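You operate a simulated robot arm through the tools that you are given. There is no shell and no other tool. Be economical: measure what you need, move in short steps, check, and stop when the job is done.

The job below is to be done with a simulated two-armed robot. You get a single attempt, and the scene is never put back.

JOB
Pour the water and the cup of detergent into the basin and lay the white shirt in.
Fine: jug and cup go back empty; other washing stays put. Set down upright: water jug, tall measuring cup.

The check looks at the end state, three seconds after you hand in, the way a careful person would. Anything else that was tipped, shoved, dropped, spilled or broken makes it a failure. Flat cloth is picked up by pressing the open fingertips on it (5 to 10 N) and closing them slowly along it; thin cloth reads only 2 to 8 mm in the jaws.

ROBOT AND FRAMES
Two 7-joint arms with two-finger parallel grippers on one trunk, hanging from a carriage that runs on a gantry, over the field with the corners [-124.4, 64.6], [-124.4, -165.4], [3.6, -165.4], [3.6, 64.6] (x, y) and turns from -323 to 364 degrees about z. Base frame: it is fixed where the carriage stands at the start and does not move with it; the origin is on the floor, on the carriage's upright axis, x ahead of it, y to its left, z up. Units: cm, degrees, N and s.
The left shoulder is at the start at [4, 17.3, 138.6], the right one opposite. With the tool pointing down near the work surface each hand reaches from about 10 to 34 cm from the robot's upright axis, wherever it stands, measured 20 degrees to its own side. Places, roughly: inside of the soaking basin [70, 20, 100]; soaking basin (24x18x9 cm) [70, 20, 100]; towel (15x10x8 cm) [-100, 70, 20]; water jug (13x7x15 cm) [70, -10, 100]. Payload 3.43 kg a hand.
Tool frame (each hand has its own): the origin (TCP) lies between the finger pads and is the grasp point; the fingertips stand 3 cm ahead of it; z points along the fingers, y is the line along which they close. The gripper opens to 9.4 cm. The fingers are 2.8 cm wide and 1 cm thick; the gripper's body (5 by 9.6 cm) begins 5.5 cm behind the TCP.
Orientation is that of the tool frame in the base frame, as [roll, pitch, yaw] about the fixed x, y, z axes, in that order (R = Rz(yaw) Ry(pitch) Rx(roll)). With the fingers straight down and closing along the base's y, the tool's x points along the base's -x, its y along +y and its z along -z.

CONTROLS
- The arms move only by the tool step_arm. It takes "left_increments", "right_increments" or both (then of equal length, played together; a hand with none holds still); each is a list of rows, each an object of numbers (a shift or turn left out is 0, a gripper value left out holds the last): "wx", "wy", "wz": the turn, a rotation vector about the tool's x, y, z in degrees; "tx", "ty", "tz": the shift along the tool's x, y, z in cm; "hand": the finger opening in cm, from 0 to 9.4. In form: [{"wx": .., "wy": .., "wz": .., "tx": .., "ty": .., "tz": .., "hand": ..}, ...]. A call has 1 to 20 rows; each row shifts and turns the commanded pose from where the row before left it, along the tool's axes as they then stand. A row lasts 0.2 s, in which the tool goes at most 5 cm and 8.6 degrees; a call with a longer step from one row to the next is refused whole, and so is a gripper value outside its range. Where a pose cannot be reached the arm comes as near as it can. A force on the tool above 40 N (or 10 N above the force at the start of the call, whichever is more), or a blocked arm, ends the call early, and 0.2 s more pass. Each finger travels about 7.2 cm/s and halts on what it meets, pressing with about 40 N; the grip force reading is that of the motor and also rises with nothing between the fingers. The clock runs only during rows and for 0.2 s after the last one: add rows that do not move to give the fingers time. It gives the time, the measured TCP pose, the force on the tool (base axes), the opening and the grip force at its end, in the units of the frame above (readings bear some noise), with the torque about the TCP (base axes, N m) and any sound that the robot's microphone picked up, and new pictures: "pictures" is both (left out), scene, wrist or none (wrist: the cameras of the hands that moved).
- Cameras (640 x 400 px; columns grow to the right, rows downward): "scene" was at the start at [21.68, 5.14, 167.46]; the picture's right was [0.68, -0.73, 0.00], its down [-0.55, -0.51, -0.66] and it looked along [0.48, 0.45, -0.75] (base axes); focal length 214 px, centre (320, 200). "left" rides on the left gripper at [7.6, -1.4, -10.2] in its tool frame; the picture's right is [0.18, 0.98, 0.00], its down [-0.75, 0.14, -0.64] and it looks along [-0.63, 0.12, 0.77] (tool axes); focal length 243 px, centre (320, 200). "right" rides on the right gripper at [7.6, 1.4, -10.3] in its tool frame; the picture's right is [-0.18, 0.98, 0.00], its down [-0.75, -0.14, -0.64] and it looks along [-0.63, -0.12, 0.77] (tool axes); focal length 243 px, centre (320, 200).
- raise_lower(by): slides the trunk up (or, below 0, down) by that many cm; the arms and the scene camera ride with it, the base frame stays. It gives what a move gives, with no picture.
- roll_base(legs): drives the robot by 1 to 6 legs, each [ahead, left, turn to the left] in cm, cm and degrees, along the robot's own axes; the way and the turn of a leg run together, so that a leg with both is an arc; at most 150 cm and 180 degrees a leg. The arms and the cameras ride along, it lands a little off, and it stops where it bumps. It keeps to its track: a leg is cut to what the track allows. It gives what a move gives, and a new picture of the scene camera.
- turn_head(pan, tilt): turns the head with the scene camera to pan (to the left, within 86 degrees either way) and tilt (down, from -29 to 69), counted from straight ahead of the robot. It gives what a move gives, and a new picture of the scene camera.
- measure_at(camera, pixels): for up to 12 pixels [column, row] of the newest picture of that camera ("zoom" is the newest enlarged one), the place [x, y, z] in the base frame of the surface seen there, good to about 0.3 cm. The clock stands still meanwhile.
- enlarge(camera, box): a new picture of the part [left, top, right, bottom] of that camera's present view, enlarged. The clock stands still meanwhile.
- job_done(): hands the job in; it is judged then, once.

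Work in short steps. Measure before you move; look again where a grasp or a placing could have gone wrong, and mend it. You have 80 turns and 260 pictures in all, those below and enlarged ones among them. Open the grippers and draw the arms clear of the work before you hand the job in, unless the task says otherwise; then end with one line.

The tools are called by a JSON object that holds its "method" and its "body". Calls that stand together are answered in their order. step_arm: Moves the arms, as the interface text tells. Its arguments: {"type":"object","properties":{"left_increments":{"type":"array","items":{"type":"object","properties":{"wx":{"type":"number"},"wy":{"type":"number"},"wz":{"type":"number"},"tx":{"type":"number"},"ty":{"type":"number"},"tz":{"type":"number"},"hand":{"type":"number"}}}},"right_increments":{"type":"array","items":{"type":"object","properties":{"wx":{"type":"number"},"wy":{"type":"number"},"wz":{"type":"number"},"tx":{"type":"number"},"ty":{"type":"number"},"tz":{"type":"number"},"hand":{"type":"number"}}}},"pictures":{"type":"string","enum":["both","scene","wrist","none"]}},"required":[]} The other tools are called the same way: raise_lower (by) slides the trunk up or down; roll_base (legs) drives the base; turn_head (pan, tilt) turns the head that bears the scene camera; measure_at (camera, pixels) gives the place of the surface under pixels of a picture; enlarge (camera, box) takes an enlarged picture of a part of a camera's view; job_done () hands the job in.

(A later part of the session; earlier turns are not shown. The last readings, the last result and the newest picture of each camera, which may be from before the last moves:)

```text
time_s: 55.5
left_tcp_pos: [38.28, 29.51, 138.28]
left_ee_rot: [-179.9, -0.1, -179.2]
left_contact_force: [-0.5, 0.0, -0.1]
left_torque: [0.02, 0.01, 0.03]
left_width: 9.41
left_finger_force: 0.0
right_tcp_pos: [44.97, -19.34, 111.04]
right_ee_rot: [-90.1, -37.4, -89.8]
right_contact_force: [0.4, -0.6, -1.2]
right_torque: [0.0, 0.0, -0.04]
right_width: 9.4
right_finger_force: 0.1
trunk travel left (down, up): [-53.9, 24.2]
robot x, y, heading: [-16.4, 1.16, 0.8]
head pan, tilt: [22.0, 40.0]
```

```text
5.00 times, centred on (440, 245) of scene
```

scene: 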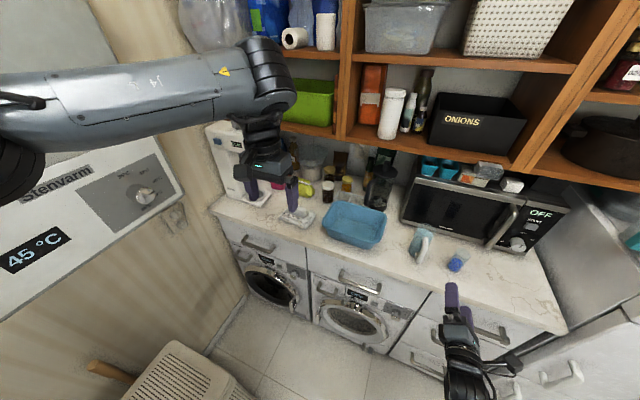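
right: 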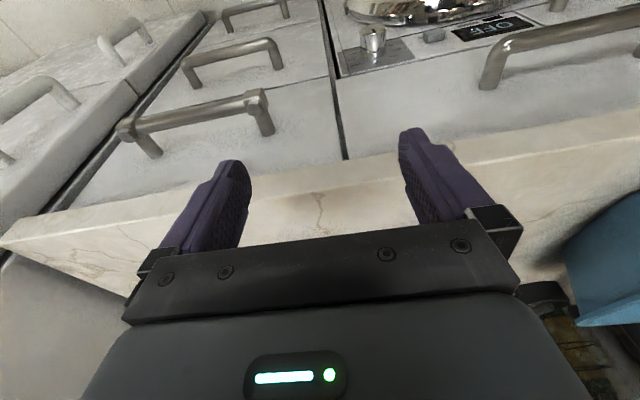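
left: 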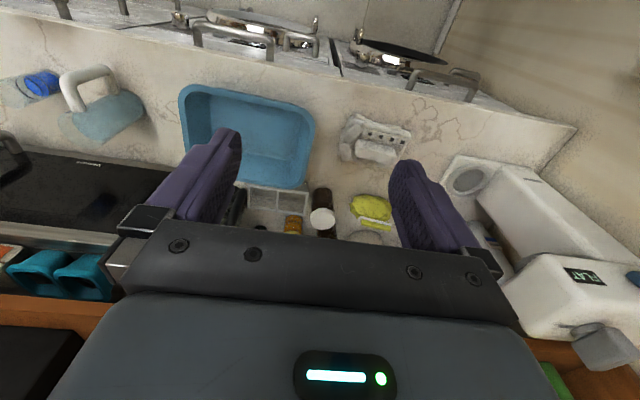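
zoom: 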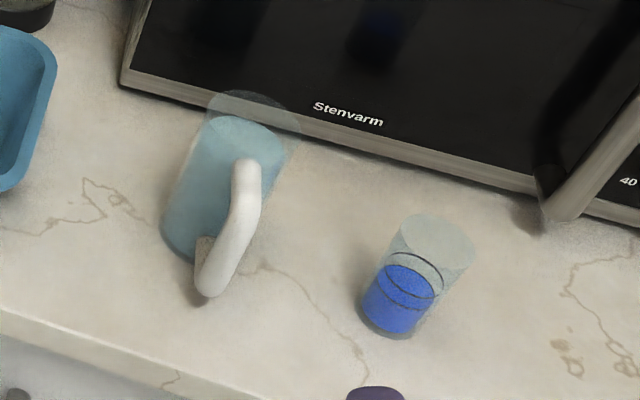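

Rolling by −128° works. I'll measure jug handle and cup in the zoom, and roll back while pulling the hand back.

{"method": "measure_at", "body": {"camera": "zoom", "pixels": [[246, 165], [252, 200], [235, 245], [212, 285], [200, 245], [190, 215], [170, 230], [398, 318], [440, 230], [390, 300], [420, 285], [250, 110]]}}

{"method": "step_arm", "body": {"right_increments": [{"wz": 8}, {"wz": 8}, {"wz": 8}, {"wz": 8}, {"wz": 8}, {"wz": 8}, {"wz": 8}, {"wz": 8}, {"wz": 8}, {"wz": 8}, {"wz": 8}, {"wz": 8}, {"wz": 8}, {"wz": 8}, {"wz": 8}, {"wz": 8}, {"tz": -3}, {"tz": -3}], "pictures": "none"}}

{"method": "roll_base", "body": {"legs": [[19, 0, 0]]}}

```text
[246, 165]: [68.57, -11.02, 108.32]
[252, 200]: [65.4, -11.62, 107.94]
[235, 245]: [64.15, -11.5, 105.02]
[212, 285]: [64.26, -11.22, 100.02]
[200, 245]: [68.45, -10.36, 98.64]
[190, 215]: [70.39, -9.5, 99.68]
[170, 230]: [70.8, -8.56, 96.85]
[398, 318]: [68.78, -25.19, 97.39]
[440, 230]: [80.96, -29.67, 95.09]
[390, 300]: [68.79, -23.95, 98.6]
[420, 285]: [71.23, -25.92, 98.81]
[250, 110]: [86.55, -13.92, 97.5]
```

```text
time_s: 59.3
left_tcp_pos: [38.24, 29.54, 138.21]
left_ee_rot: [180.0, 0.0, -179.2]
left_contact_force: [-0.3, 0.9, 0.5]
left_torque: [0.01, 0.04, 0.01]
left_width: 9.39
left_finger_force: 0.1
right_tcp_pos: [38.85, -19.23, 111.01]
right_ee_rot: [92.8, 89.2, 93.0]
right_contact_force: [-0.1, 0.2, 0.3]
right_torque: [0.02, 0.01, -0.01]
right_width: 9.39
right_finger_force: 0.1
trunk travel left (down, up): [-53.9, 24.2]
robot x, y, heading: [-16.53, 1.56, 0.8]
head pan, tilt: [22.0, 40.0]
```

```text
time_s: 60.8
left_tcp_pos: [57.24, 29.7, 138.29]
left_ee_rot: [-179.9, 0.1, -179.4]
left_contact_force: [-0.1, 0.2, -0.2]
left_torque: [0.0, 0.03, 0.0]
left_width: 9.4
left_finger_force: 0.1
right_tcp_pos: [57.75, -19.32, 110.99]
right_ee_rot: [88.3, 89.2, 88.3]
right_contact_force: [-0.4, 0.7, -0.1]
right_torque: [0.01, -0.01, 0.0]
right_width: 9.42
right_finger_force: 0.1
trunk travel left (down, up): [-53.9, 24.2]
robot x, y, heading: [2.53, 1.24, 0.8]
head pan, tilt: [22.0, 40.0]
```

scene: 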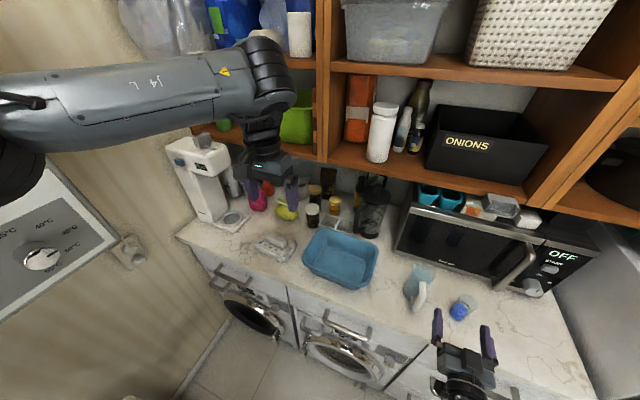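

I'm in position. I'll enlarge the jug and cup from here and measure handle, rims and heights.

{"method": "enlarge", "body": {"camera": "scene", "box": [385, 245, 505, 325]}}

{"method": "enlarge", "body": {"camera": "right", "box": [0, 0, 640, 400]}}

```text
5.00 times, centred on (445, 285) of scene
```

zoom: 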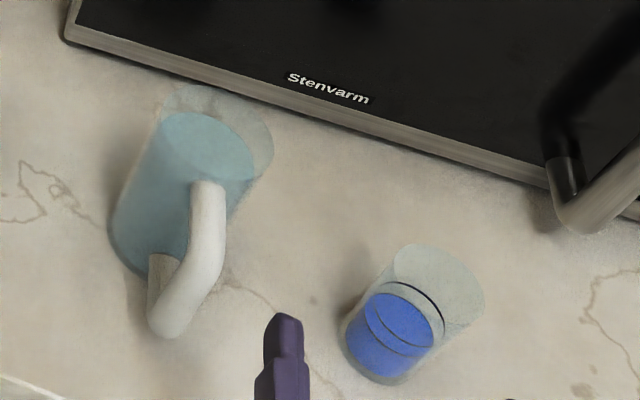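

```text
1.00 times, centred on (320, 200) of right (not enlarged: the box is as wide or as high as the picture)
```

zoom: 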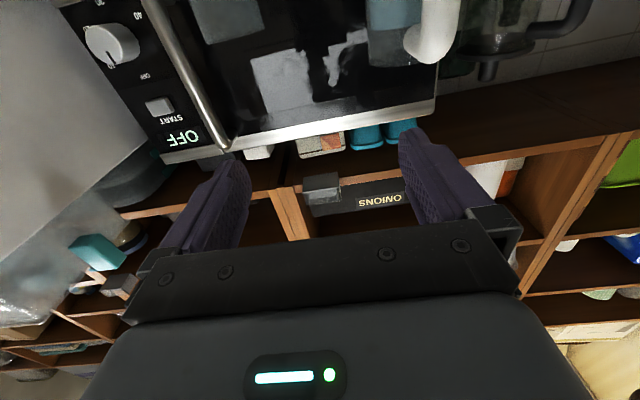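

Measuring in the fresh zoom.

{"method": "enlarge", "body": {"camera": "scene", "box": [385, 245, 505, 325]}}

{"method": "measure_at", "body": {"camera": "zoom", "pixels": [[205, 190], [208, 215], [205, 250], [195, 280], [175, 310], [163, 330], [210, 150], [170, 160], [150, 200], [400, 340], [365, 330], [415, 375]]}}

{"method": "measure_at", "body": {"camera": "zoom", "pixels": [[120, 225], [220, 200], [155, 275], [222, 230], [192, 200], [480, 290], [400, 250], [345, 340], [440, 340], [250, 140], [380, 290], [275, 330]]}}

```text
5.00 times, centred on (445, 285) of scene
```

zoom: 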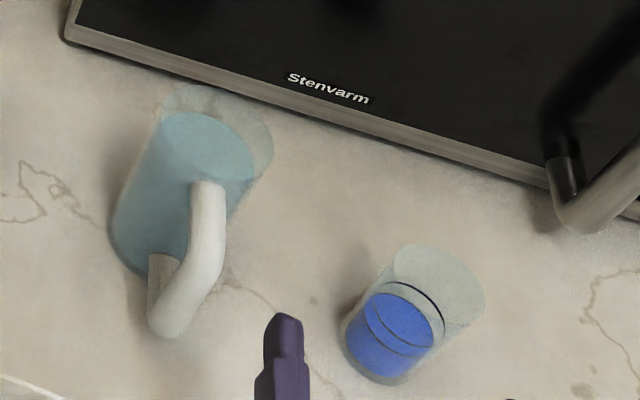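

```text
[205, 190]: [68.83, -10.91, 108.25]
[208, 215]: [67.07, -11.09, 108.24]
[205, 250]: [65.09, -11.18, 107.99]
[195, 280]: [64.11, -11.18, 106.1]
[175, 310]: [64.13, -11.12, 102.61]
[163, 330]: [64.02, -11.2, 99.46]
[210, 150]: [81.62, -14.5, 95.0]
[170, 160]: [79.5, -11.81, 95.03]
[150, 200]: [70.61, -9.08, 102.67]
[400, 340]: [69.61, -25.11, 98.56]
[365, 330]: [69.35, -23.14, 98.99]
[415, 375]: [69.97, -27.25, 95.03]
```

```text
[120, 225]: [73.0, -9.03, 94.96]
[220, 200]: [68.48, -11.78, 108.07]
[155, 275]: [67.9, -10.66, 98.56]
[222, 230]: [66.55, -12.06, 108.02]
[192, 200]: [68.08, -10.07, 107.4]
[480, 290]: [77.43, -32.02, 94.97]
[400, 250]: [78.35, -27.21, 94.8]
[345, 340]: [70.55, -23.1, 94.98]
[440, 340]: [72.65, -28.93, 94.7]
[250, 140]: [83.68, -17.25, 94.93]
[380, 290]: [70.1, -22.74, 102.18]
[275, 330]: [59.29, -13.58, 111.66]
```

The handle's vertical plane is y≈-11.1, x 64–68, top z≈108.2, about 2 cm thick. I'll line the right hand up in front of it at the upper part of the handle.

{"method": "step_arm", "body": {"right_increments": [{"ty": 2, "hand": 6}, {"ty": 2}, {"ty": 2}, {"ty": 2.2}, {"tx": 2}, {"tx": 2.4}, {}], "pictures": "both"}}

{"method": "enlarge", "body": {"camera": "scene", "box": [385, 245, 505, 325]}}

```text
time_s: 62.4
left_tcp_pos: [57.36, 29.54, 138.27]
left_ee_rot: [-180.0, -0.1, -179.4]
left_contact_force: [0.7, -0.2, -0.3]
left_torque: [0.03, 0.0, 0.02]
left_width: 9.39
left_finger_force: 0.2
right_tcp_pos: [57.81, -11.03, 106.91]
right_ee_rot: [90.8, 89.3, 90.7]
right_contact_force: [0.2, -0.2, -0.2]
right_torque: [-0.02, 0.0, -0.01]
right_width: 5.99
right_finger_force: 0.1
trunk travel left (down, up): [-53.9, 24.2]
robot x, y, heading: [2.15, 1.37, 0.7]
head pan, tilt: [22.0, 40.0]
```

scene: 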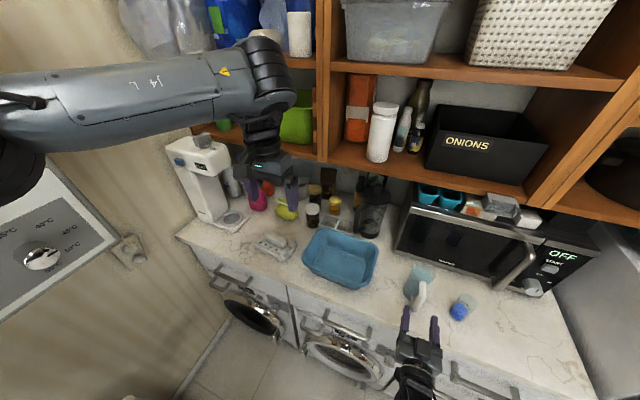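
right: 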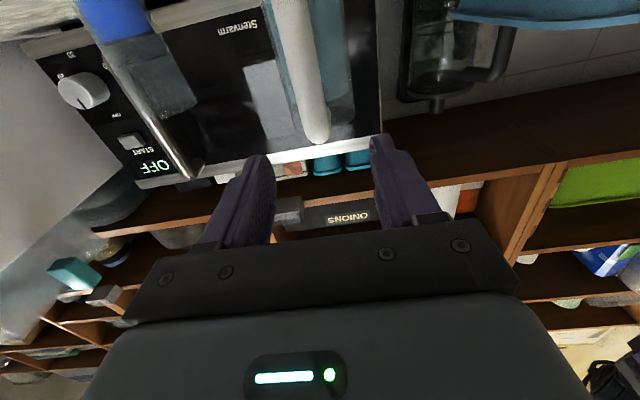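

```text
5.00 times, centred on (445, 285) of scene
```

zoom: 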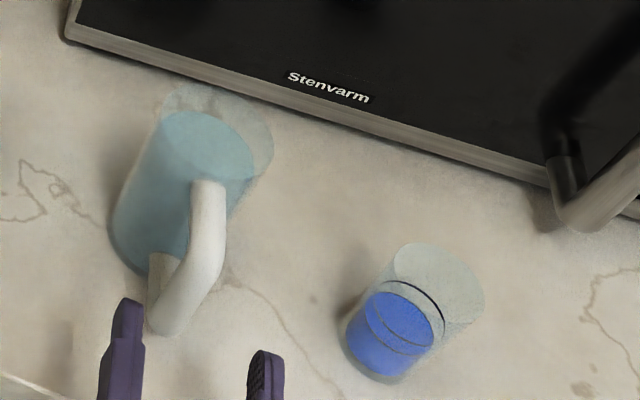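

The handle sits between the open fingers. Advancing 6.9 cm and lowering slightly, then closing.

{"method": "step_arm", "body": {"right_increments": [{"tz": 2, "tx": 0.3}, {"tz": 2}, {"tz": 1.5}, {"tz": 1.2}, {}], "pictures": "wrist"}}

{"method": "enlarge", "body": {"camera": "scene", "box": [385, 245, 505, 325]}}

```text
time_s: 63.6
left_tcp_pos: [57.25, 29.52, 138.15]
left_ee_rot: [-180.0, -0.1, -179.4]
left_contact_force: [-0.7, 0.1, -0.1]
left_torque: [0.01, -0.03, 0.01]
left_width: 9.4
left_finger_force: 0.0
right_tcp_pos: [64.29, -11.03, 106.53]
right_ee_rot: [90.9, 89.1, 90.9]
right_contact_force: [-0.4, 0.8, 1.6]
right_torque: [0.01, 0.02, 0.01]
right_width: 6.01
right_finger_force: 0.0
trunk travel left (down, up): [-53.9, 24.2]
robot x, y, heading: [2.56, 1.3, 0.6]
head pan, tilt: [22.0, 40.0]
```

right: 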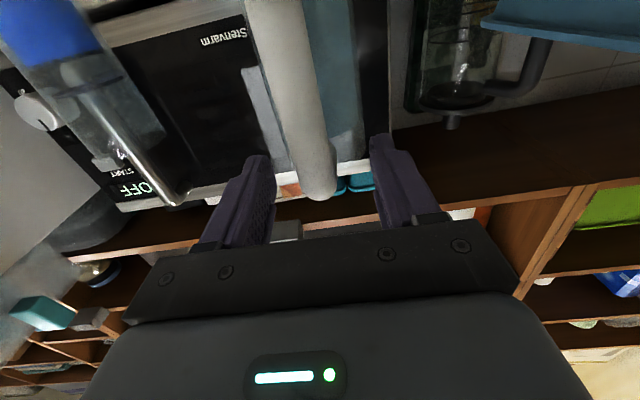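

```text
5.00 times, centred on (445, 285) of scene
```

zoom: 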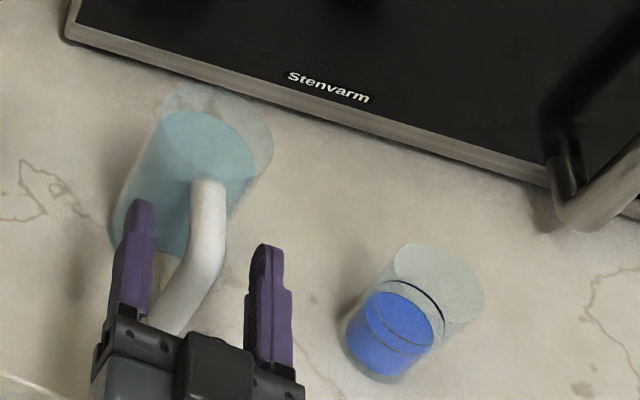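

The handle is centred between the fingers. Closing slowly.

{"method": "step_arm", "body": {"right_increments": [{"hand": 4.5}, {"hand": 3.5}, {"hand": 2.8}, {"hand": 2.3}, {"hand": 1.8}, {"hand": 1.2}, {"hand": 0.5}, {"hand": 0}, {}], "pictures": "wrist"}}

{"method": "enlarge", "body": {"camera": "scene", "box": [385, 245, 505, 325]}}

```text
time_s: 65.6
left_tcp_pos: [57.23, 29.51, 138.25]
left_ee_rot: [179.9, 0.0, -179.4]
left_contact_force: [0.3, -0.5, -1.1]
left_torque: [-0.03, 0.01, 0.01]
left_width: 9.39
left_finger_force: 0.2
right_tcp_pos: [64.43, -10.94, 106.56]
right_ee_rot: [89.2, 89.3, 89.1]
right_contact_force: [-2.2, 0.4, 3.2]
right_torque: [-0.1, 0.05, 0.0]
right_width: 2.0
right_finger_force: 40.0
trunk travel left (down, up): [-53.9, 24.2]
robot x, y, heading: [2.23, 1.23, 0.7]
head pan, tilt: [22.0, 40.0]
```

right: 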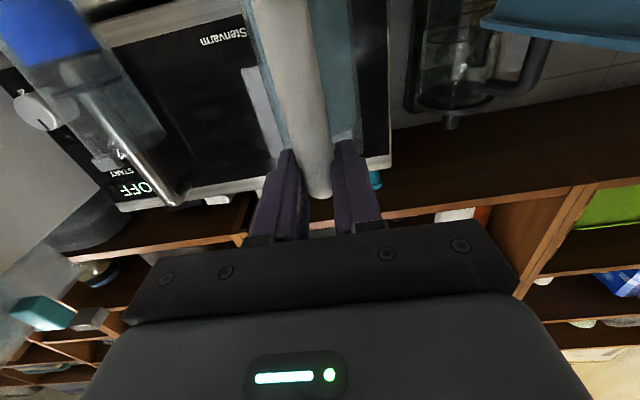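

```text
5.00 times, centred on (445, 285) of scene
```

zoom: 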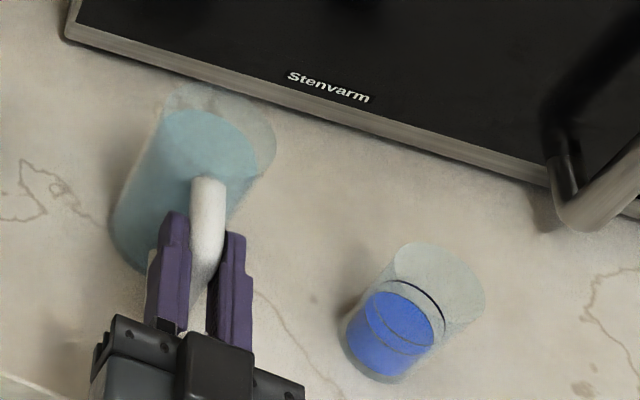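

Gripped at 2.0 cm width with 40 N. Lifting gently 3 cm and checking for droop.

{"method": "step_arm", "body": {"right_increments": [{"tx": -0.5}, {"tx": -0.5}, {"tx": -1}, {"tx": -1}, {}], "pictures": "wrist"}}

{"method": "enlarge", "body": {"camera": "scene", "box": [365, 225, 505, 325]}}

```text
time_s: 66.8
left_tcp_pos: [57.3, 29.62, 138.14]
left_ee_rot: [180.0, 0.0, -179.3]
left_contact_force: [-0.3, 0.0, 0.1]
left_torque: [0.02, -0.03, 0.0]
left_width: 9.39
left_finger_force: 0.1
right_tcp_pos: [64.43, -11.19, 109.47]
right_ee_rot: [94.6, 89.3, 94.4]
right_contact_force: [0.2, 0.2, -3.9]
right_torque: [-0.02, 0.31, -0.04]
right_width: 1.97
right_finger_force: 40.0
trunk travel left (down, up): [-53.9, 24.2]
robot x, y, heading: [2.46, 1.41, 0.6]
head pan, tilt: [22.0, 40.0]
```

right: 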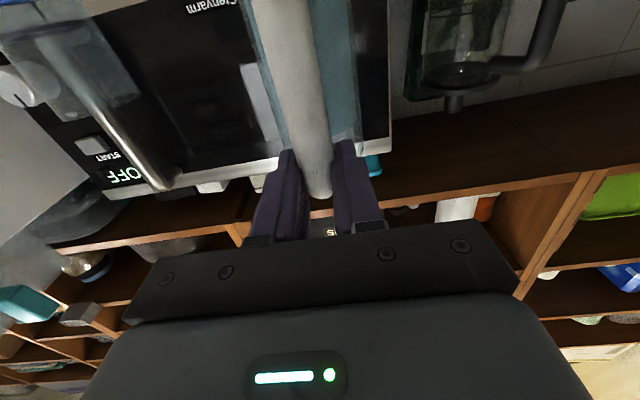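

```text
4.00 times, centred on (435, 275) of scene
```

zoom: 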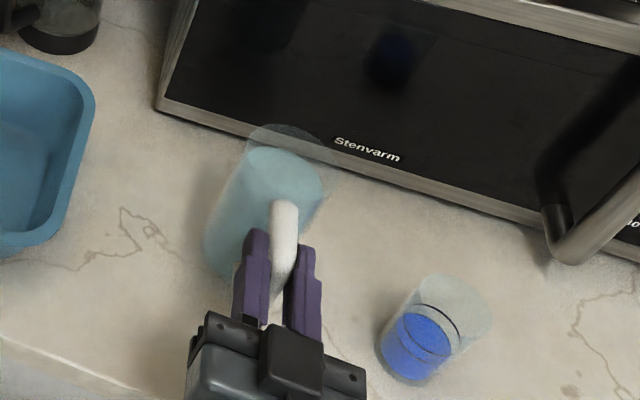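

Lifted level: 4 N weight, no droop. I'll measure the basin rim, then raise the jug to clear it.

{"method": "measure_at", "body": {"camera": "scene", "pixels": [[323, 231], [377, 251], [304, 259], [355, 286], [340, 255], [350, 240], [315, 243], [367, 268], [330, 274], [335, 235]]}}

{"method": "step_arm", "body": {"right_increments": [{"tx": -1.5}, {"tx": -2}, {"tx": -2}, {"tx": -2}, {"tx": -2}, {}], "pictures": "none"}}

```text
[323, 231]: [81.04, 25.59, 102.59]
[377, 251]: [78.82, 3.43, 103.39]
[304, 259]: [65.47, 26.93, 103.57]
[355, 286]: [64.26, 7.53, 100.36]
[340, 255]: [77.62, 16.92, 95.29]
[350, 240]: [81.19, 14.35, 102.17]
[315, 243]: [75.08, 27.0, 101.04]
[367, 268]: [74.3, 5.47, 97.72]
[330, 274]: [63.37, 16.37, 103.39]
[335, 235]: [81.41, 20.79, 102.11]
```

```text
time_s: 68.2
left_tcp_pos: [57.22, 29.52, 138.17]
left_ee_rot: [180.0, 0.0, -179.4]
left_contact_force: [0.7, 0.7, -0.2]
left_torque: [-0.02, -0.02, 0.02]
left_width: 9.41
left_finger_force: 0.0
right_tcp_pos: [64.39, -11.37, 118.9]
right_ee_rot: [94.1, 89.3, 94.0]
right_contact_force: [-0.1, -0.1, -3.8]
right_torque: [0.01, 0.32, -0.04]
right_width: 1.95
right_finger_force: 40.3
trunk travel left (down, up): [-53.9, 24.2]
robot x, y, heading: [2.48, 1.64, 0.6]
head pan, tilt: [22.0, 40.0]
```

Basin rim spans x 63.4–81.5, y 3.4–28. I'll slide the jug left to y≈9 gently.

{"method": "step_arm", "body": {"right_increments": [{"ty": 0.5}, {"ty": 1}, {"ty": 1.5}, {"ty": 1.5}, {"ty": 1.5}, {"ty": 1.5}, {"ty": 1.5}, {"ty": 1.5}, {"ty": 1.5}, {"ty": 1.5}, {"ty": 1.5}, {"ty": 1.5}, {"ty": 1.5}, {"ty": 1.2}, {"ty": 0.8}, {"ty": 0.4}, {}, {}], "pictures": "scene"}}

{"method": "enlarge", "body": {"camera": "scene", "box": [280, 180, 440, 320]}}

```text
time_s: 70.4
left_tcp_pos: [57.33, 29.51, 138.19]
left_ee_rot: [-180.0, 0.0, -179.4]
left_contact_force: [-0.2, 0.2, 0.0]
left_torque: [0.01, 0.02, -0.01]
left_width: 9.41
left_finger_force: 0.0
right_tcp_pos: [64.94, -2.56, 115.23]
right_ee_rot: [-92.0, 82.1, -93.4]
right_contact_force: [0.9, 0.0, 0.1]
right_torque: [0.03, -0.02, -0.04]
right_width: 0.0
right_finger_force: 33.3
trunk travel left (down, up): [-53.9, 24.2]
robot x, y, heading: [2.46, 1.12, 0.6]
head pan, tilt: [22.0, 40.0]
stopped in row 11 (right hand): the arm was blocked; the commanded pose is now the measured one
```

scene: 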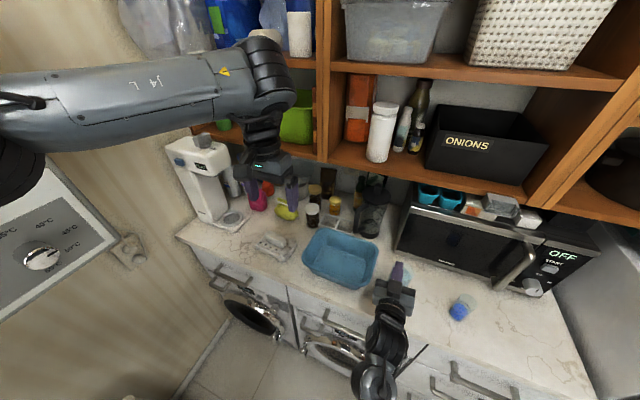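

```text
2.86 times, centred on (360, 250) of scene
```

zoom: 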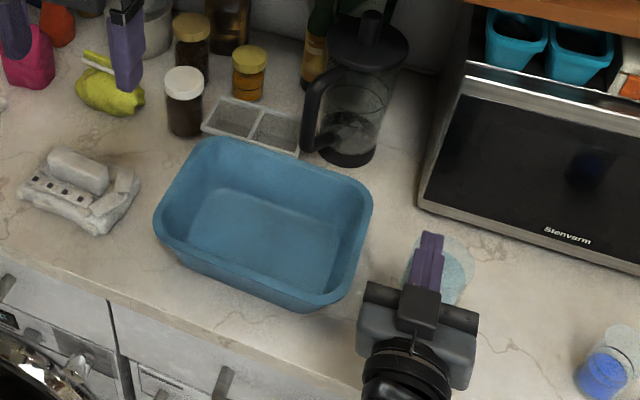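

The arm got blocked and the handle slipped out (width 0). The jug seems to stand upright behind the hand. I'll look with the wrist camera and then back away carefully.

{"method": "enlarge", "body": {"camera": "right", "box": [0, 0, 640, 400]}}

{"method": "enlarge", "body": {"camera": "left", "box": [0, 0, 640, 400]}}

{"method": "measure_at", "body": {"camera": "scene", "pixels": [[405, 275], [402, 270], [398, 280], [390, 290], [410, 265], [395, 268], [385, 320], [425, 350]]}}

```text
1.00 times, centred on (320, 200) of right (not enlarged: the box is as wide or as high as the picture)
```

zoom: 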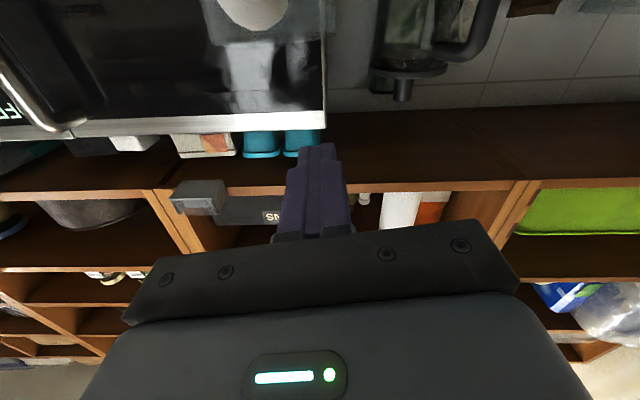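

```text
1.00 times, centred on (320, 200) of left (not enlarged: the box is as wide or as high as the picture)
```

zoom: 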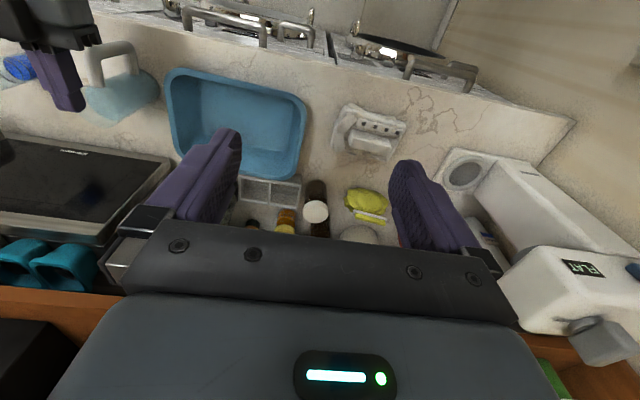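

```text
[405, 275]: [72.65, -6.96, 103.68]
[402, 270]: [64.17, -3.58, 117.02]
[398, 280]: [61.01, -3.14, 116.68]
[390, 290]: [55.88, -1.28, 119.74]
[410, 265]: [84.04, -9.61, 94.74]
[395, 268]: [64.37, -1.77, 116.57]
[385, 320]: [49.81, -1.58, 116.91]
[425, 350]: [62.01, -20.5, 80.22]
```

In the left camera the jug stands upright with its water, at about y≈-7. I'll back the right hand off in the reverse direction and recheck.

{"method": "step_arm", "body": {"right_increments": [{"tz": -1, "tx": -1}, {"tz": -2, "tx": -1}, {"tz": -2}, {"tz": -2}, {"ty": -2}, {"ty": -2}, {"ty": -2}, {"ty": -2}, {}], "pictures": "scene"}}

{"method": "enlarge", "body": {"camera": "scene", "box": [365, 225, 505, 325]}}

{"method": "enlarge", "body": {"camera": "left", "box": [0, 20, 240, 170]}}

```text
time_s: 72.4
left_tcp_pos: [57.29, 29.51, 138.24]
left_ee_rot: [180.0, 0.0, -179.4]
left_contact_force: [0.9, 0.0, -0.8]
left_torque: [-0.02, 0.0, 0.01]
left_width: 9.39
left_finger_force: 0.1
right_tcp_pos: [57.63, -9.96, 118.25]
right_ee_rot: [-91.7, 82.5, -93.1]
right_contact_force: [-0.3, -0.4, 0.9]
right_torque: [0.0, -0.02, 0.04]
right_width: 0.0
right_finger_force: 33.0
trunk travel left (down, up): [-53.9, 24.2]
robot x, y, heading: [2.56, 1.42, 0.6]
head pan, tilt: [22.0, 40.0]
```

scene: 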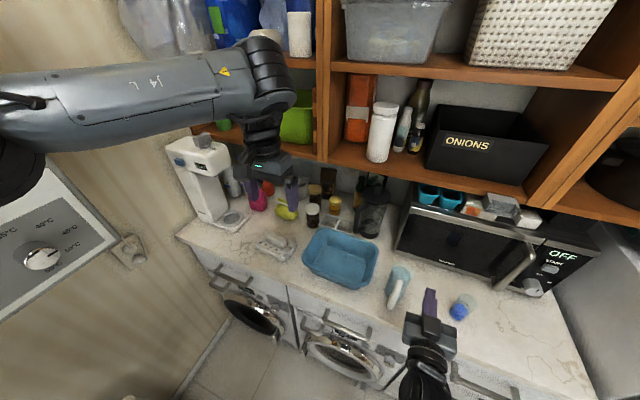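

```text
4.00 times, centred on (435, 275) of scene
```

zoom: 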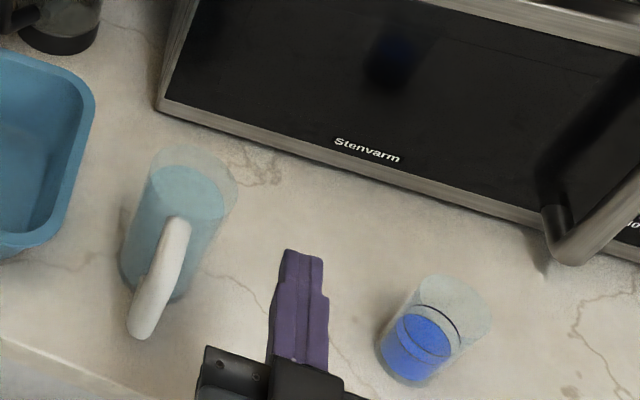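

```text
2.67 times, centred on (120, 95) of left
```

zoom: 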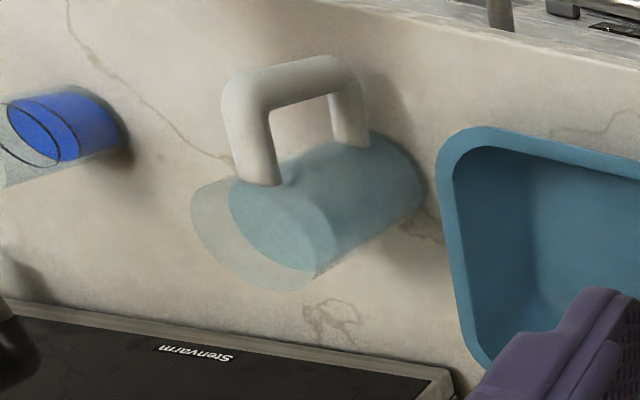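

The jug is upright and still full. Reaching left with this arm hits a limit, so I'll regrasp at a comfortable side and carry by turning the base instead. Measuring the jug's new pose.

{"method": "measure_at", "body": {"camera": "zoom", "pixels": [[72, 0]]}}

{"method": "enlarge", "body": {"camera": "scene", "box": [365, 245, 445, 315]}}

{"method": "measure_at", "body": {"camera": "zoom", "pixels": [[270, 180], [275, 220], [255, 270], [235, 320], [215, 370], [250, 180], [292, 190], [195, 250], [180, 200], [285, 230], [225, 310], [250, 330]]}}

```text
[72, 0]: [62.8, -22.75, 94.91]
```

```text
5.71 times, centred on (405, 280) of scene
```

zoom: 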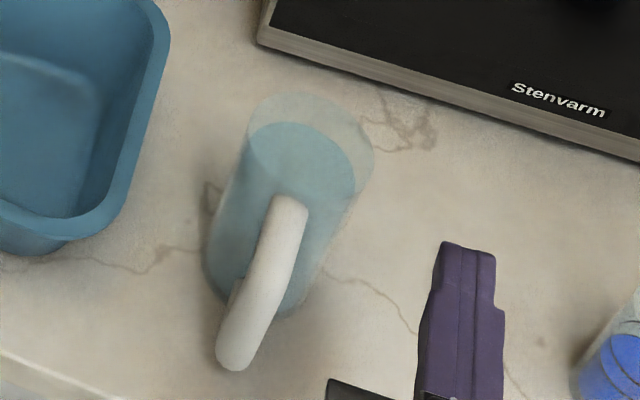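

```text
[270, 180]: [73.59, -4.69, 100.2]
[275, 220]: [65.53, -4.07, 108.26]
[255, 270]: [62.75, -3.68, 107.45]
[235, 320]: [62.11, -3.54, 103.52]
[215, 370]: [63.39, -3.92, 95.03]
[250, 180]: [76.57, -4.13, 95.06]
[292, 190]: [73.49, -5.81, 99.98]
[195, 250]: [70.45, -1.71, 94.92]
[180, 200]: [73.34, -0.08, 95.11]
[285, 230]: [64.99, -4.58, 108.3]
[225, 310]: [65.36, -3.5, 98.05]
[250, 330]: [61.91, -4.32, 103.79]
```

Handle outer face is at about (62,-3.9), pointing ~9° to the right. I'll re-level and open the hand and draw it back, then shift the base left 14 and turn right 9 to line up.

{"method": "step_arm", "body": {"right_increments": [{"tz": -2, "hand": 6}, {"tz": -2, "wz": 3.5}, {"tz": -2, "wz": 4}, {}], "pictures": "none"}}

{"method": "roll_base", "body": {"legs": [[0, 14, 0], [0, 0, -9]]}}

{"method": "enlarge", "body": {"camera": "scene", "box": [300, 180, 540, 360]}}

```text
time_s: 73.4
left_tcp_pos: [57.2, 29.59, 138.15]
left_ee_rot: [-180.0, 0.0, -179.4]
left_contact_force: [0.1, 0.2, -0.5]
left_torque: [-0.03, -0.01, 0.01]
left_width: 9.4
left_finger_force: 0.1
right_tcp_pos: [51.8, -9.8, 118.47]
right_ee_rot: [-157.7, 89.7, -159.1]
right_contact_force: [0.3, -0.3, 0.1]
right_torque: [0.03, -0.01, 0.01]
right_width: 6.02
right_finger_force: 0.0
trunk travel left (down, up): [-53.9, 24.2]
robot x, y, heading: [2.4, 1.55, 0.6]
head pan, tilt: [22.0, 40.0]
```

```text
time_s: 75.4
left_tcp_pos: [60.86, 34.57, 138.17]
left_ee_rot: [179.9, 0.0, 171.7]
left_contact_force: [0.6, -0.6, 0.4]
left_torque: [0.01, 0.0, -0.01]
left_width: 9.4
left_finger_force: 0.1
right_tcp_pos: [49.2, -3.39, 118.52]
right_ee_rot: [-149.7, 89.6, -159.7]
right_contact_force: [0.4, 0.4, 0.8]
right_torque: [-0.02, -0.01, 0.0]
right_width: 6.0
right_finger_force: 0.0
trunk travel left (down, up): [-53.9, 24.2]
robot x, y, heading: [2.32, 15.26, -8.2]
head pan, tilt: [22.0, 40.0]
```

scene: 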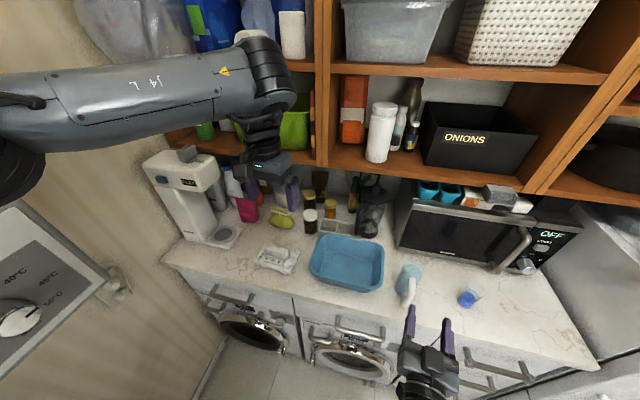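

```text
2.22 times, centred on (420, 270) of scene
```

zoom: 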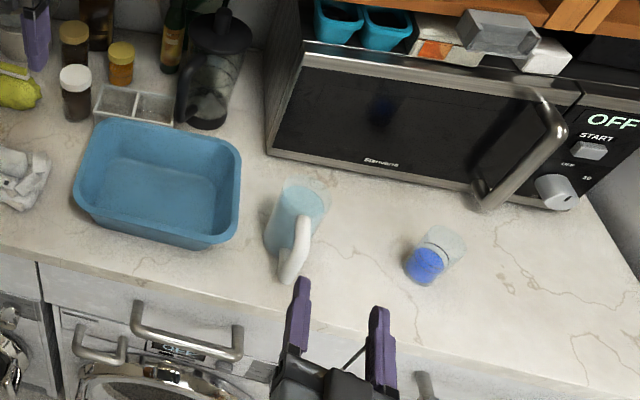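

Tool direction is now ~-10°, matching the handle. I'll shift left 1.75, ahead 5 and down 11.9, in front of the handle.

{"method": "step_arm", "body": {"right_increments": [{"ty": 1.75, "tz": 1}, {"tz": 2}, {"tz": 2}, {"tx": 3}, {"tx": 3}, {"tx": 3}, {"tx": 2.9}, {}], "pictures": "both"}}

{"method": "enlarge", "body": {"camera": "scene", "box": [370, 250, 470, 330]}}

{"method": "measure_at", "body": {"camera": "zoom", "pixels": [[200, 120], [205, 95], [195, 140], [180, 165], [165, 190], [185, 190], [215, 120], [190, 110], [210, 70], [160, 100]]}}

```text
time_s: 77.2
left_tcp_pos: [60.81, 34.59, 138.27]
left_ee_rot: [-179.9, 0.0, 171.8]
left_contact_force: [0.5, 0.0, -0.5]
left_torque: [0.02, -0.01, -0.02]
left_width: 9.38
left_finger_force: 0.0
right_tcp_pos: [54.58, -2.63, 106.61]
right_ee_rot: [-150.9, 89.7, -161.1]
right_contact_force: [-0.1, 0.2, 0.3]
right_torque: [0.0, 0.0, 0.0]
right_width: 6.01
right_finger_force: 0.1
trunk travel left (down, up): [-53.9, 24.2]
robot x, y, heading: [2.28, 15.35, -8.2]
head pan, tilt: [22.0, 40.0]
```

scene: 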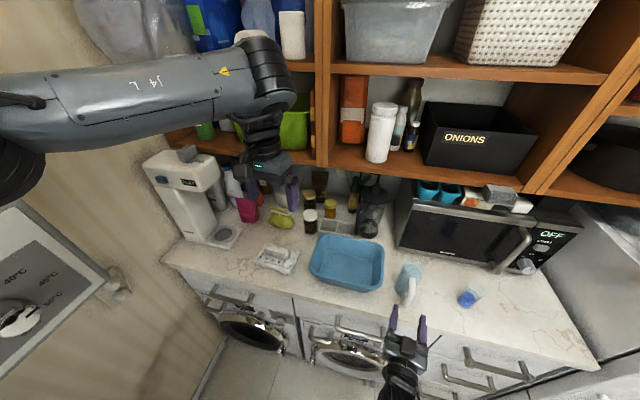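
right: 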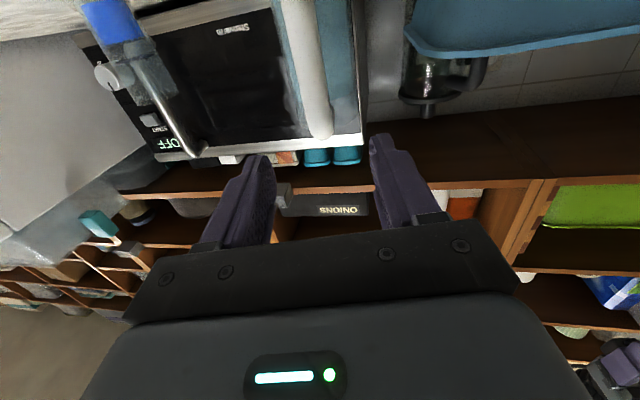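

```text
5.00 times, centred on (420, 290) of scene
```

zoom: 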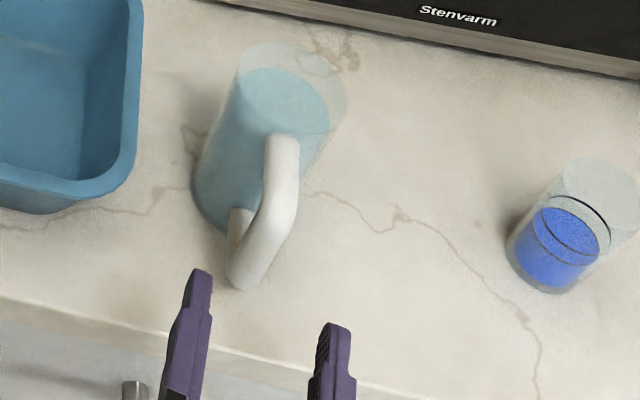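

```text
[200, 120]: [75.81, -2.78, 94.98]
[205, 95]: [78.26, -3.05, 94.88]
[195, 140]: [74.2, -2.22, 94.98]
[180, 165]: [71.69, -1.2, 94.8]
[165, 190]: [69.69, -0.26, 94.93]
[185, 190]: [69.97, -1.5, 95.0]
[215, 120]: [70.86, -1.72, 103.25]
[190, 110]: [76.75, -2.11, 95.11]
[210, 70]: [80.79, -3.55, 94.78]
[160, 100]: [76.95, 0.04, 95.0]
```

Wrist view matches the earlier aligned approach (handle ~x=312 between fingers). Advancing 7.8 cm, then closing.

{"method": "step_arm", "body": {"right_increments": [{"tz": 2}, {"tz": 2}, {"tz": 2}, {"tz": 1}, {"tz": 0.8}, {}], "pictures": "wrist"}}

{"method": "enlarge", "body": {"camera": "scene", "box": [370, 250, 470, 330]}}

```text
time_s: 78.6
left_tcp_pos: [60.76, 34.56, 138.23]
left_ee_rot: [-179.9, 0.1, 171.8]
left_contact_force: [-1.1, -0.8, 0.3]
left_torque: [-0.02, 0.0, 0.0]
left_width: 9.4
left_finger_force: 0.0
right_tcp_pos: [62.19, -3.97, 106.51]
right_ee_rot: [-150.7, 89.8, -161.0]
right_contact_force: [0.2, -0.7, 0.8]
right_torque: [0.0, -0.05, 0.0]
right_width: 5.99
right_finger_force: 0.1
trunk travel left (down, up): [-53.9, 24.2]
robot x, y, heading: [1.92, 15.25, -8.0]
head pan, tilt: [22.0, 40.0]
```

right: 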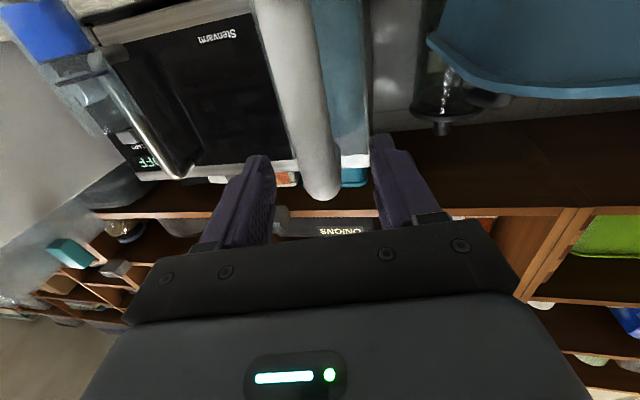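

```text
5.00 times, centred on (420, 290) of scene
```

zoom: 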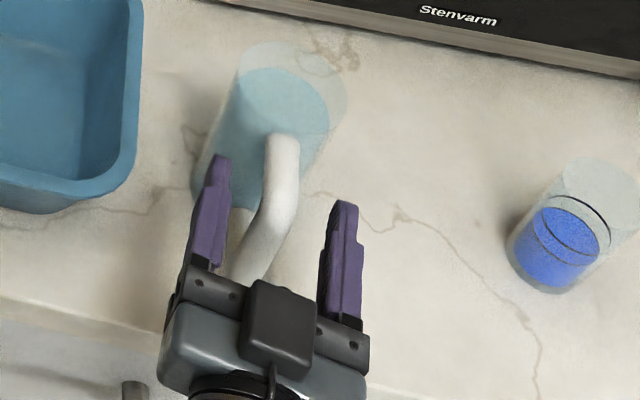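

Centred. Closing slowly and lifting 2.5 cm.

{"method": "step_arm", "body": {"right_increments": [{"hand": 4.5, "tz": 0.2}, {"hand": 3.5}, {"hand": 2.8}, {"hand": 2.3}, {"hand": 1.8}, {"hand": 1.2}, {"hand": 0.5}, {"hand": 0}, {}, {"tx": -0.5}, {"tx": -1}, {"tx": -1}, {}], "pictures": "wrist"}}

{"method": "enlarge", "body": {"camera": "scene", "box": [370, 250, 470, 330]}}

```text
time_s: 81.4
left_tcp_pos: [60.72, 34.48, 138.11]
left_ee_rot: [-180.0, 0.0, 171.8]
left_contact_force: [-0.4, -0.5, -0.4]
left_torque: [0.0, 0.02, -0.02]
left_width: 9.42
left_finger_force: 0.0
right_tcp_pos: [62.19, -4.02, 109.02]
right_ee_rot: [-155.5, 89.7, -165.7]
right_contact_force: [-0.1, 1.0, -4.4]
right_torque: [0.03, 0.3, 0.0]
right_width: 2.2
right_finger_force: 40.1
trunk travel left (down, up): [-53.9, 24.2]
robot x, y, heading: [2.33, 15.05, -8.5]
head pan, tilt: [22.0, 40.0]
```

right: 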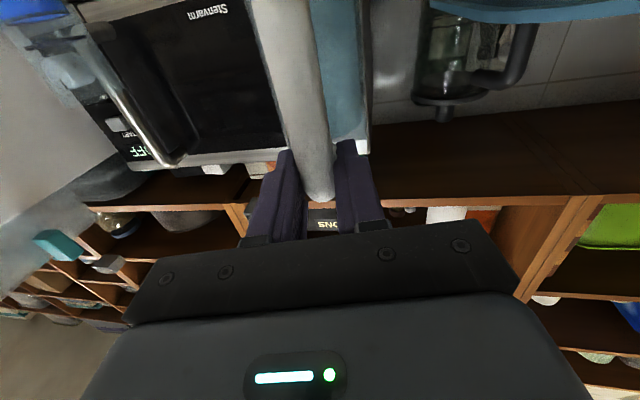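

```text
5.00 times, centred on (420, 290) of scene
```

zoom: 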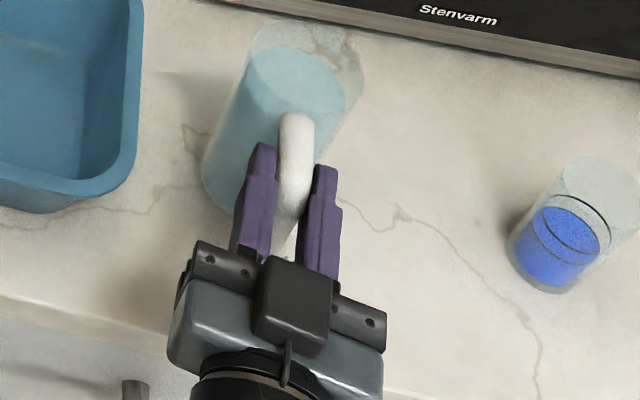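

Good grip, weight ~4.4 N. Raising to z≈119, then turning the base left 12° to bring the jug over the basin.

{"method": "step_arm", "body": {"right_increments": [{"tx": -1}, {"tx": -1.5}, {"tx": -2}, {"tx": -2}, {"tx": -2}, {"tx": -1.2}, {}], "pictures": "none"}}

{"method": "roll_base", "body": {"legs": [[0, 0, 6], [0, 0, 6]]}}

{"method": "enlarge", "body": {"camera": "scene", "box": [290, 200, 450, 320]}}

```text
time_s: 83.0
left_tcp_pos: [60.65, 34.58, 138.29]
left_ee_rot: [179.9, 0.0, 171.9]
left_contact_force: [-0.3, 0.0, -0.3]
left_torque: [0.03, 0.02, 0.04]
left_width: 9.37
left_finger_force: 0.2
right_tcp_pos: [62.44, -4.06, 118.71]
right_ee_rot: [-158.0, 89.7, -168.1]
right_contact_force: [-0.1, 0.7, -3.2]
right_torque: [0.1, 0.32, 0.0]
right_width: 1.96
right_finger_force: 40.4
trunk travel left (down, up): [-53.9, 24.2]
robot x, y, heading: [2.49, 15.37, -8.4]
head pan, tilt: [22.0, 40.0]
```

```text
time_s: 84.5
left_tcp_pos: [55.41, 46.37, 138.23]
left_ee_rot: [179.9, 0.0, -176.3]
left_contact_force: [0.8, 0.5, 0.2]
left_torque: [0.02, 0.02, 0.02]
left_width: 9.39
left_finger_force: 0.0
right_tcp_pos: [65.08, 8.9, 118.57]
right_ee_rot: [-156.3, 89.7, -154.6]
right_contact_force: [0.1, -0.1, -4.6]
right_torque: [-0.05, 0.3, 0.01]
right_width: 1.95
right_finger_force: 39.7
trunk travel left (down, up): [-53.9, 24.2]
robot x, y, heading: [2.12, 15.13, 3.7]
head pan, tilt: [22.0, 40.0]
```

scene: 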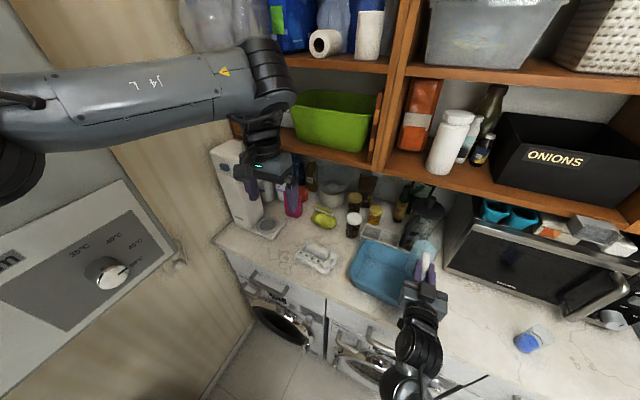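

```text
3.33 times, centred on (370, 260) of scene
```

zoom: 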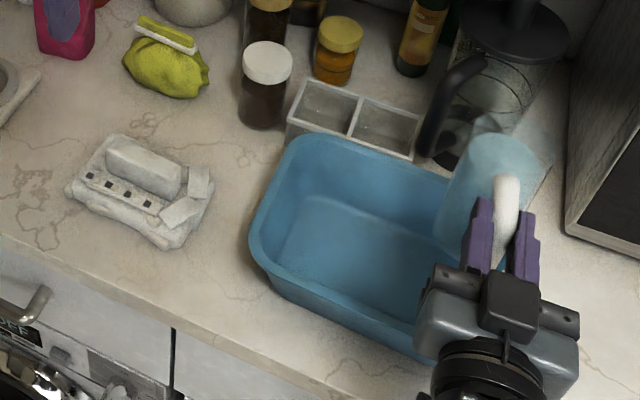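

Jug body is over the basin's right part (centre ~ (72,9)). Starting the pour, rolling toward +y slowly.

{"method": "step_arm", "body": {"right_increments": [{"wz": -2}, {"wz": -3}, {"wz": -3}, {"wz": -3}, {"wz": -3}, {"wz": -3}, {"wz": -3}, {"wz": -3}, {"wz": -3}, {"wz": -3}, {"wz": -3}, {"wz": -3}, {"wz": -2}, {}], "pictures": "none"}}

{"method": "enlarge", "body": {"camera": "scene", "box": [290, 200, 450, 320]}}

```text
time_s: 87.5
left_tcp_pos: [55.46, 46.36, 138.17]
left_ee_rot: [179.9, 0.1, -176.2]
left_contact_force: [0.2, 1.1, 0.1]
left_torque: [-0.02, 0.03, 0.0]
left_width: 9.39
left_finger_force: 0.0
right_tcp_pos: [65.1, 8.92, 118.67]
right_ee_rot: [-90.5, 52.8, -88.7]
right_contact_force: [-0.2, -0.2, -3.9]
right_torque: [0.12, 0.33, -0.01]
right_width: 1.96
right_finger_force: 39.8
trunk travel left (down, up): [-53.9, 24.2]
robot x, y, heading: [2.18, 15.38, 3.7]
head pan, tilt: [22.0, 40.0]
```

```text
3.33 times, centred on (370, 260) of scene
```

zoom: 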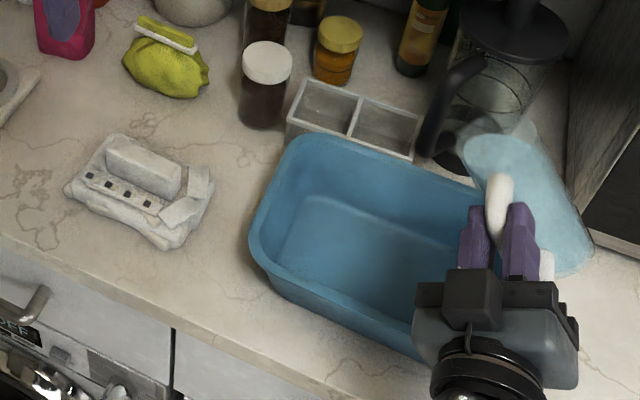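

Tilt is 37°, still held, no pouring yet. Continuing.

{"method": "step_arm", "body": {"right_increments": [{"wz": -2}, {"wz": -2.5}, {"wz": -2.5}, {"wz": -2.5}, {"wz": -2.5}, {"wz": -2.5}, {"wz": -2.5}, {"wz": -2.5}, {"wz": -2.5}, {"wz": -2.5}, {"wz": -2.5}, {"wz": -2.5}, {"wz": -2.5}, {"wz": -2.5}, {"wz": -2.5}, {"wz": -2.5}, {"wz": -2}, {}], "pictures": "none"}}

{"method": "enlarge", "body": {"camera": "scene", "box": [290, 200, 450, 320]}}

```text
time_s: 91.3
left_tcp_pos: [55.46, 46.36, 138.17]
left_ee_rot: [-180.0, 0.0, -176.3]
left_contact_force: [0.0, -0.4, -0.3]
left_torque: [-0.01, -0.02, 0.01]
left_width: 9.39
left_finger_force: 0.0
right_tcp_pos: [65.07, 8.89, 118.79]
right_ee_rot: [-90.4, 11.3, -88.2]
right_contact_force: [1.0, -0.4, -2.7]
right_torque: [0.16, 0.16, -0.01]
right_width: 1.99
right_finger_force: 40.4
trunk travel left (down, up): [-53.9, 24.2]
robot x, y, heading: [2.05, 15.17, 3.5]
head pan, tilt: [22.0, 40.0]
```

```text
3.33 times, centred on (370, 260) of scene
```

zoom: 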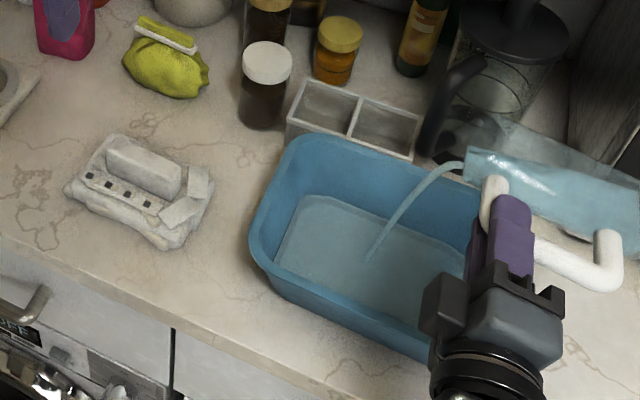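

Water is streaming into the basin. Continuing the roll to ~125°, then holding.

{"method": "step_arm", "body": {"right_increments": [{}, {"wz": -2}, {"wz": -2}, {"wz": -2}, {"wz": -2}, {"wz": -2}, {"wz": -2}, {"wz": -2}, {"wz": -3}, {"wz": -3}, {"wz": -3}, {"wz": -3}, {"wz": -3}, {"wz": -3}, {"wz": -3}, {"wz": -3}, {"wz": -3}, {"wz": -3}, {}, {}], "pictures": "none"}}

{"method": "enlarge", "body": {"camera": "scene", "box": [290, 200, 450, 320]}}

```text
time_s: 95.5
left_tcp_pos: [55.45, 46.33, 138.26]
left_ee_rot: [180.0, 0.0, -176.3]
left_contact_force: [0.2, -0.7, -1.0]
left_torque: [-0.01, -0.05, 0.0]
left_width: 9.39
left_finger_force: 0.1
right_tcp_pos: [64.98, 8.91, 118.72]
right_ee_rot: [-90.3, -32.8, -88.0]
right_contact_force: [-0.2, -0.3, -1.0]
right_torque: [0.04, 0.09, 0.01]
right_width: 1.94
right_finger_force: 40.3
trunk travel left (down, up): [-53.9, 24.2]
robot x, y, heading: [2.22, 15.13, 3.7]
head pan, tilt: [22.0, 40.0]
```

```text
3.33 times, centred on (370, 260) of scene
```

zoom: 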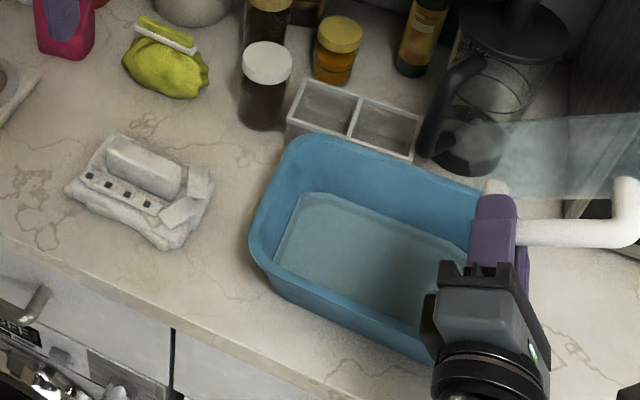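

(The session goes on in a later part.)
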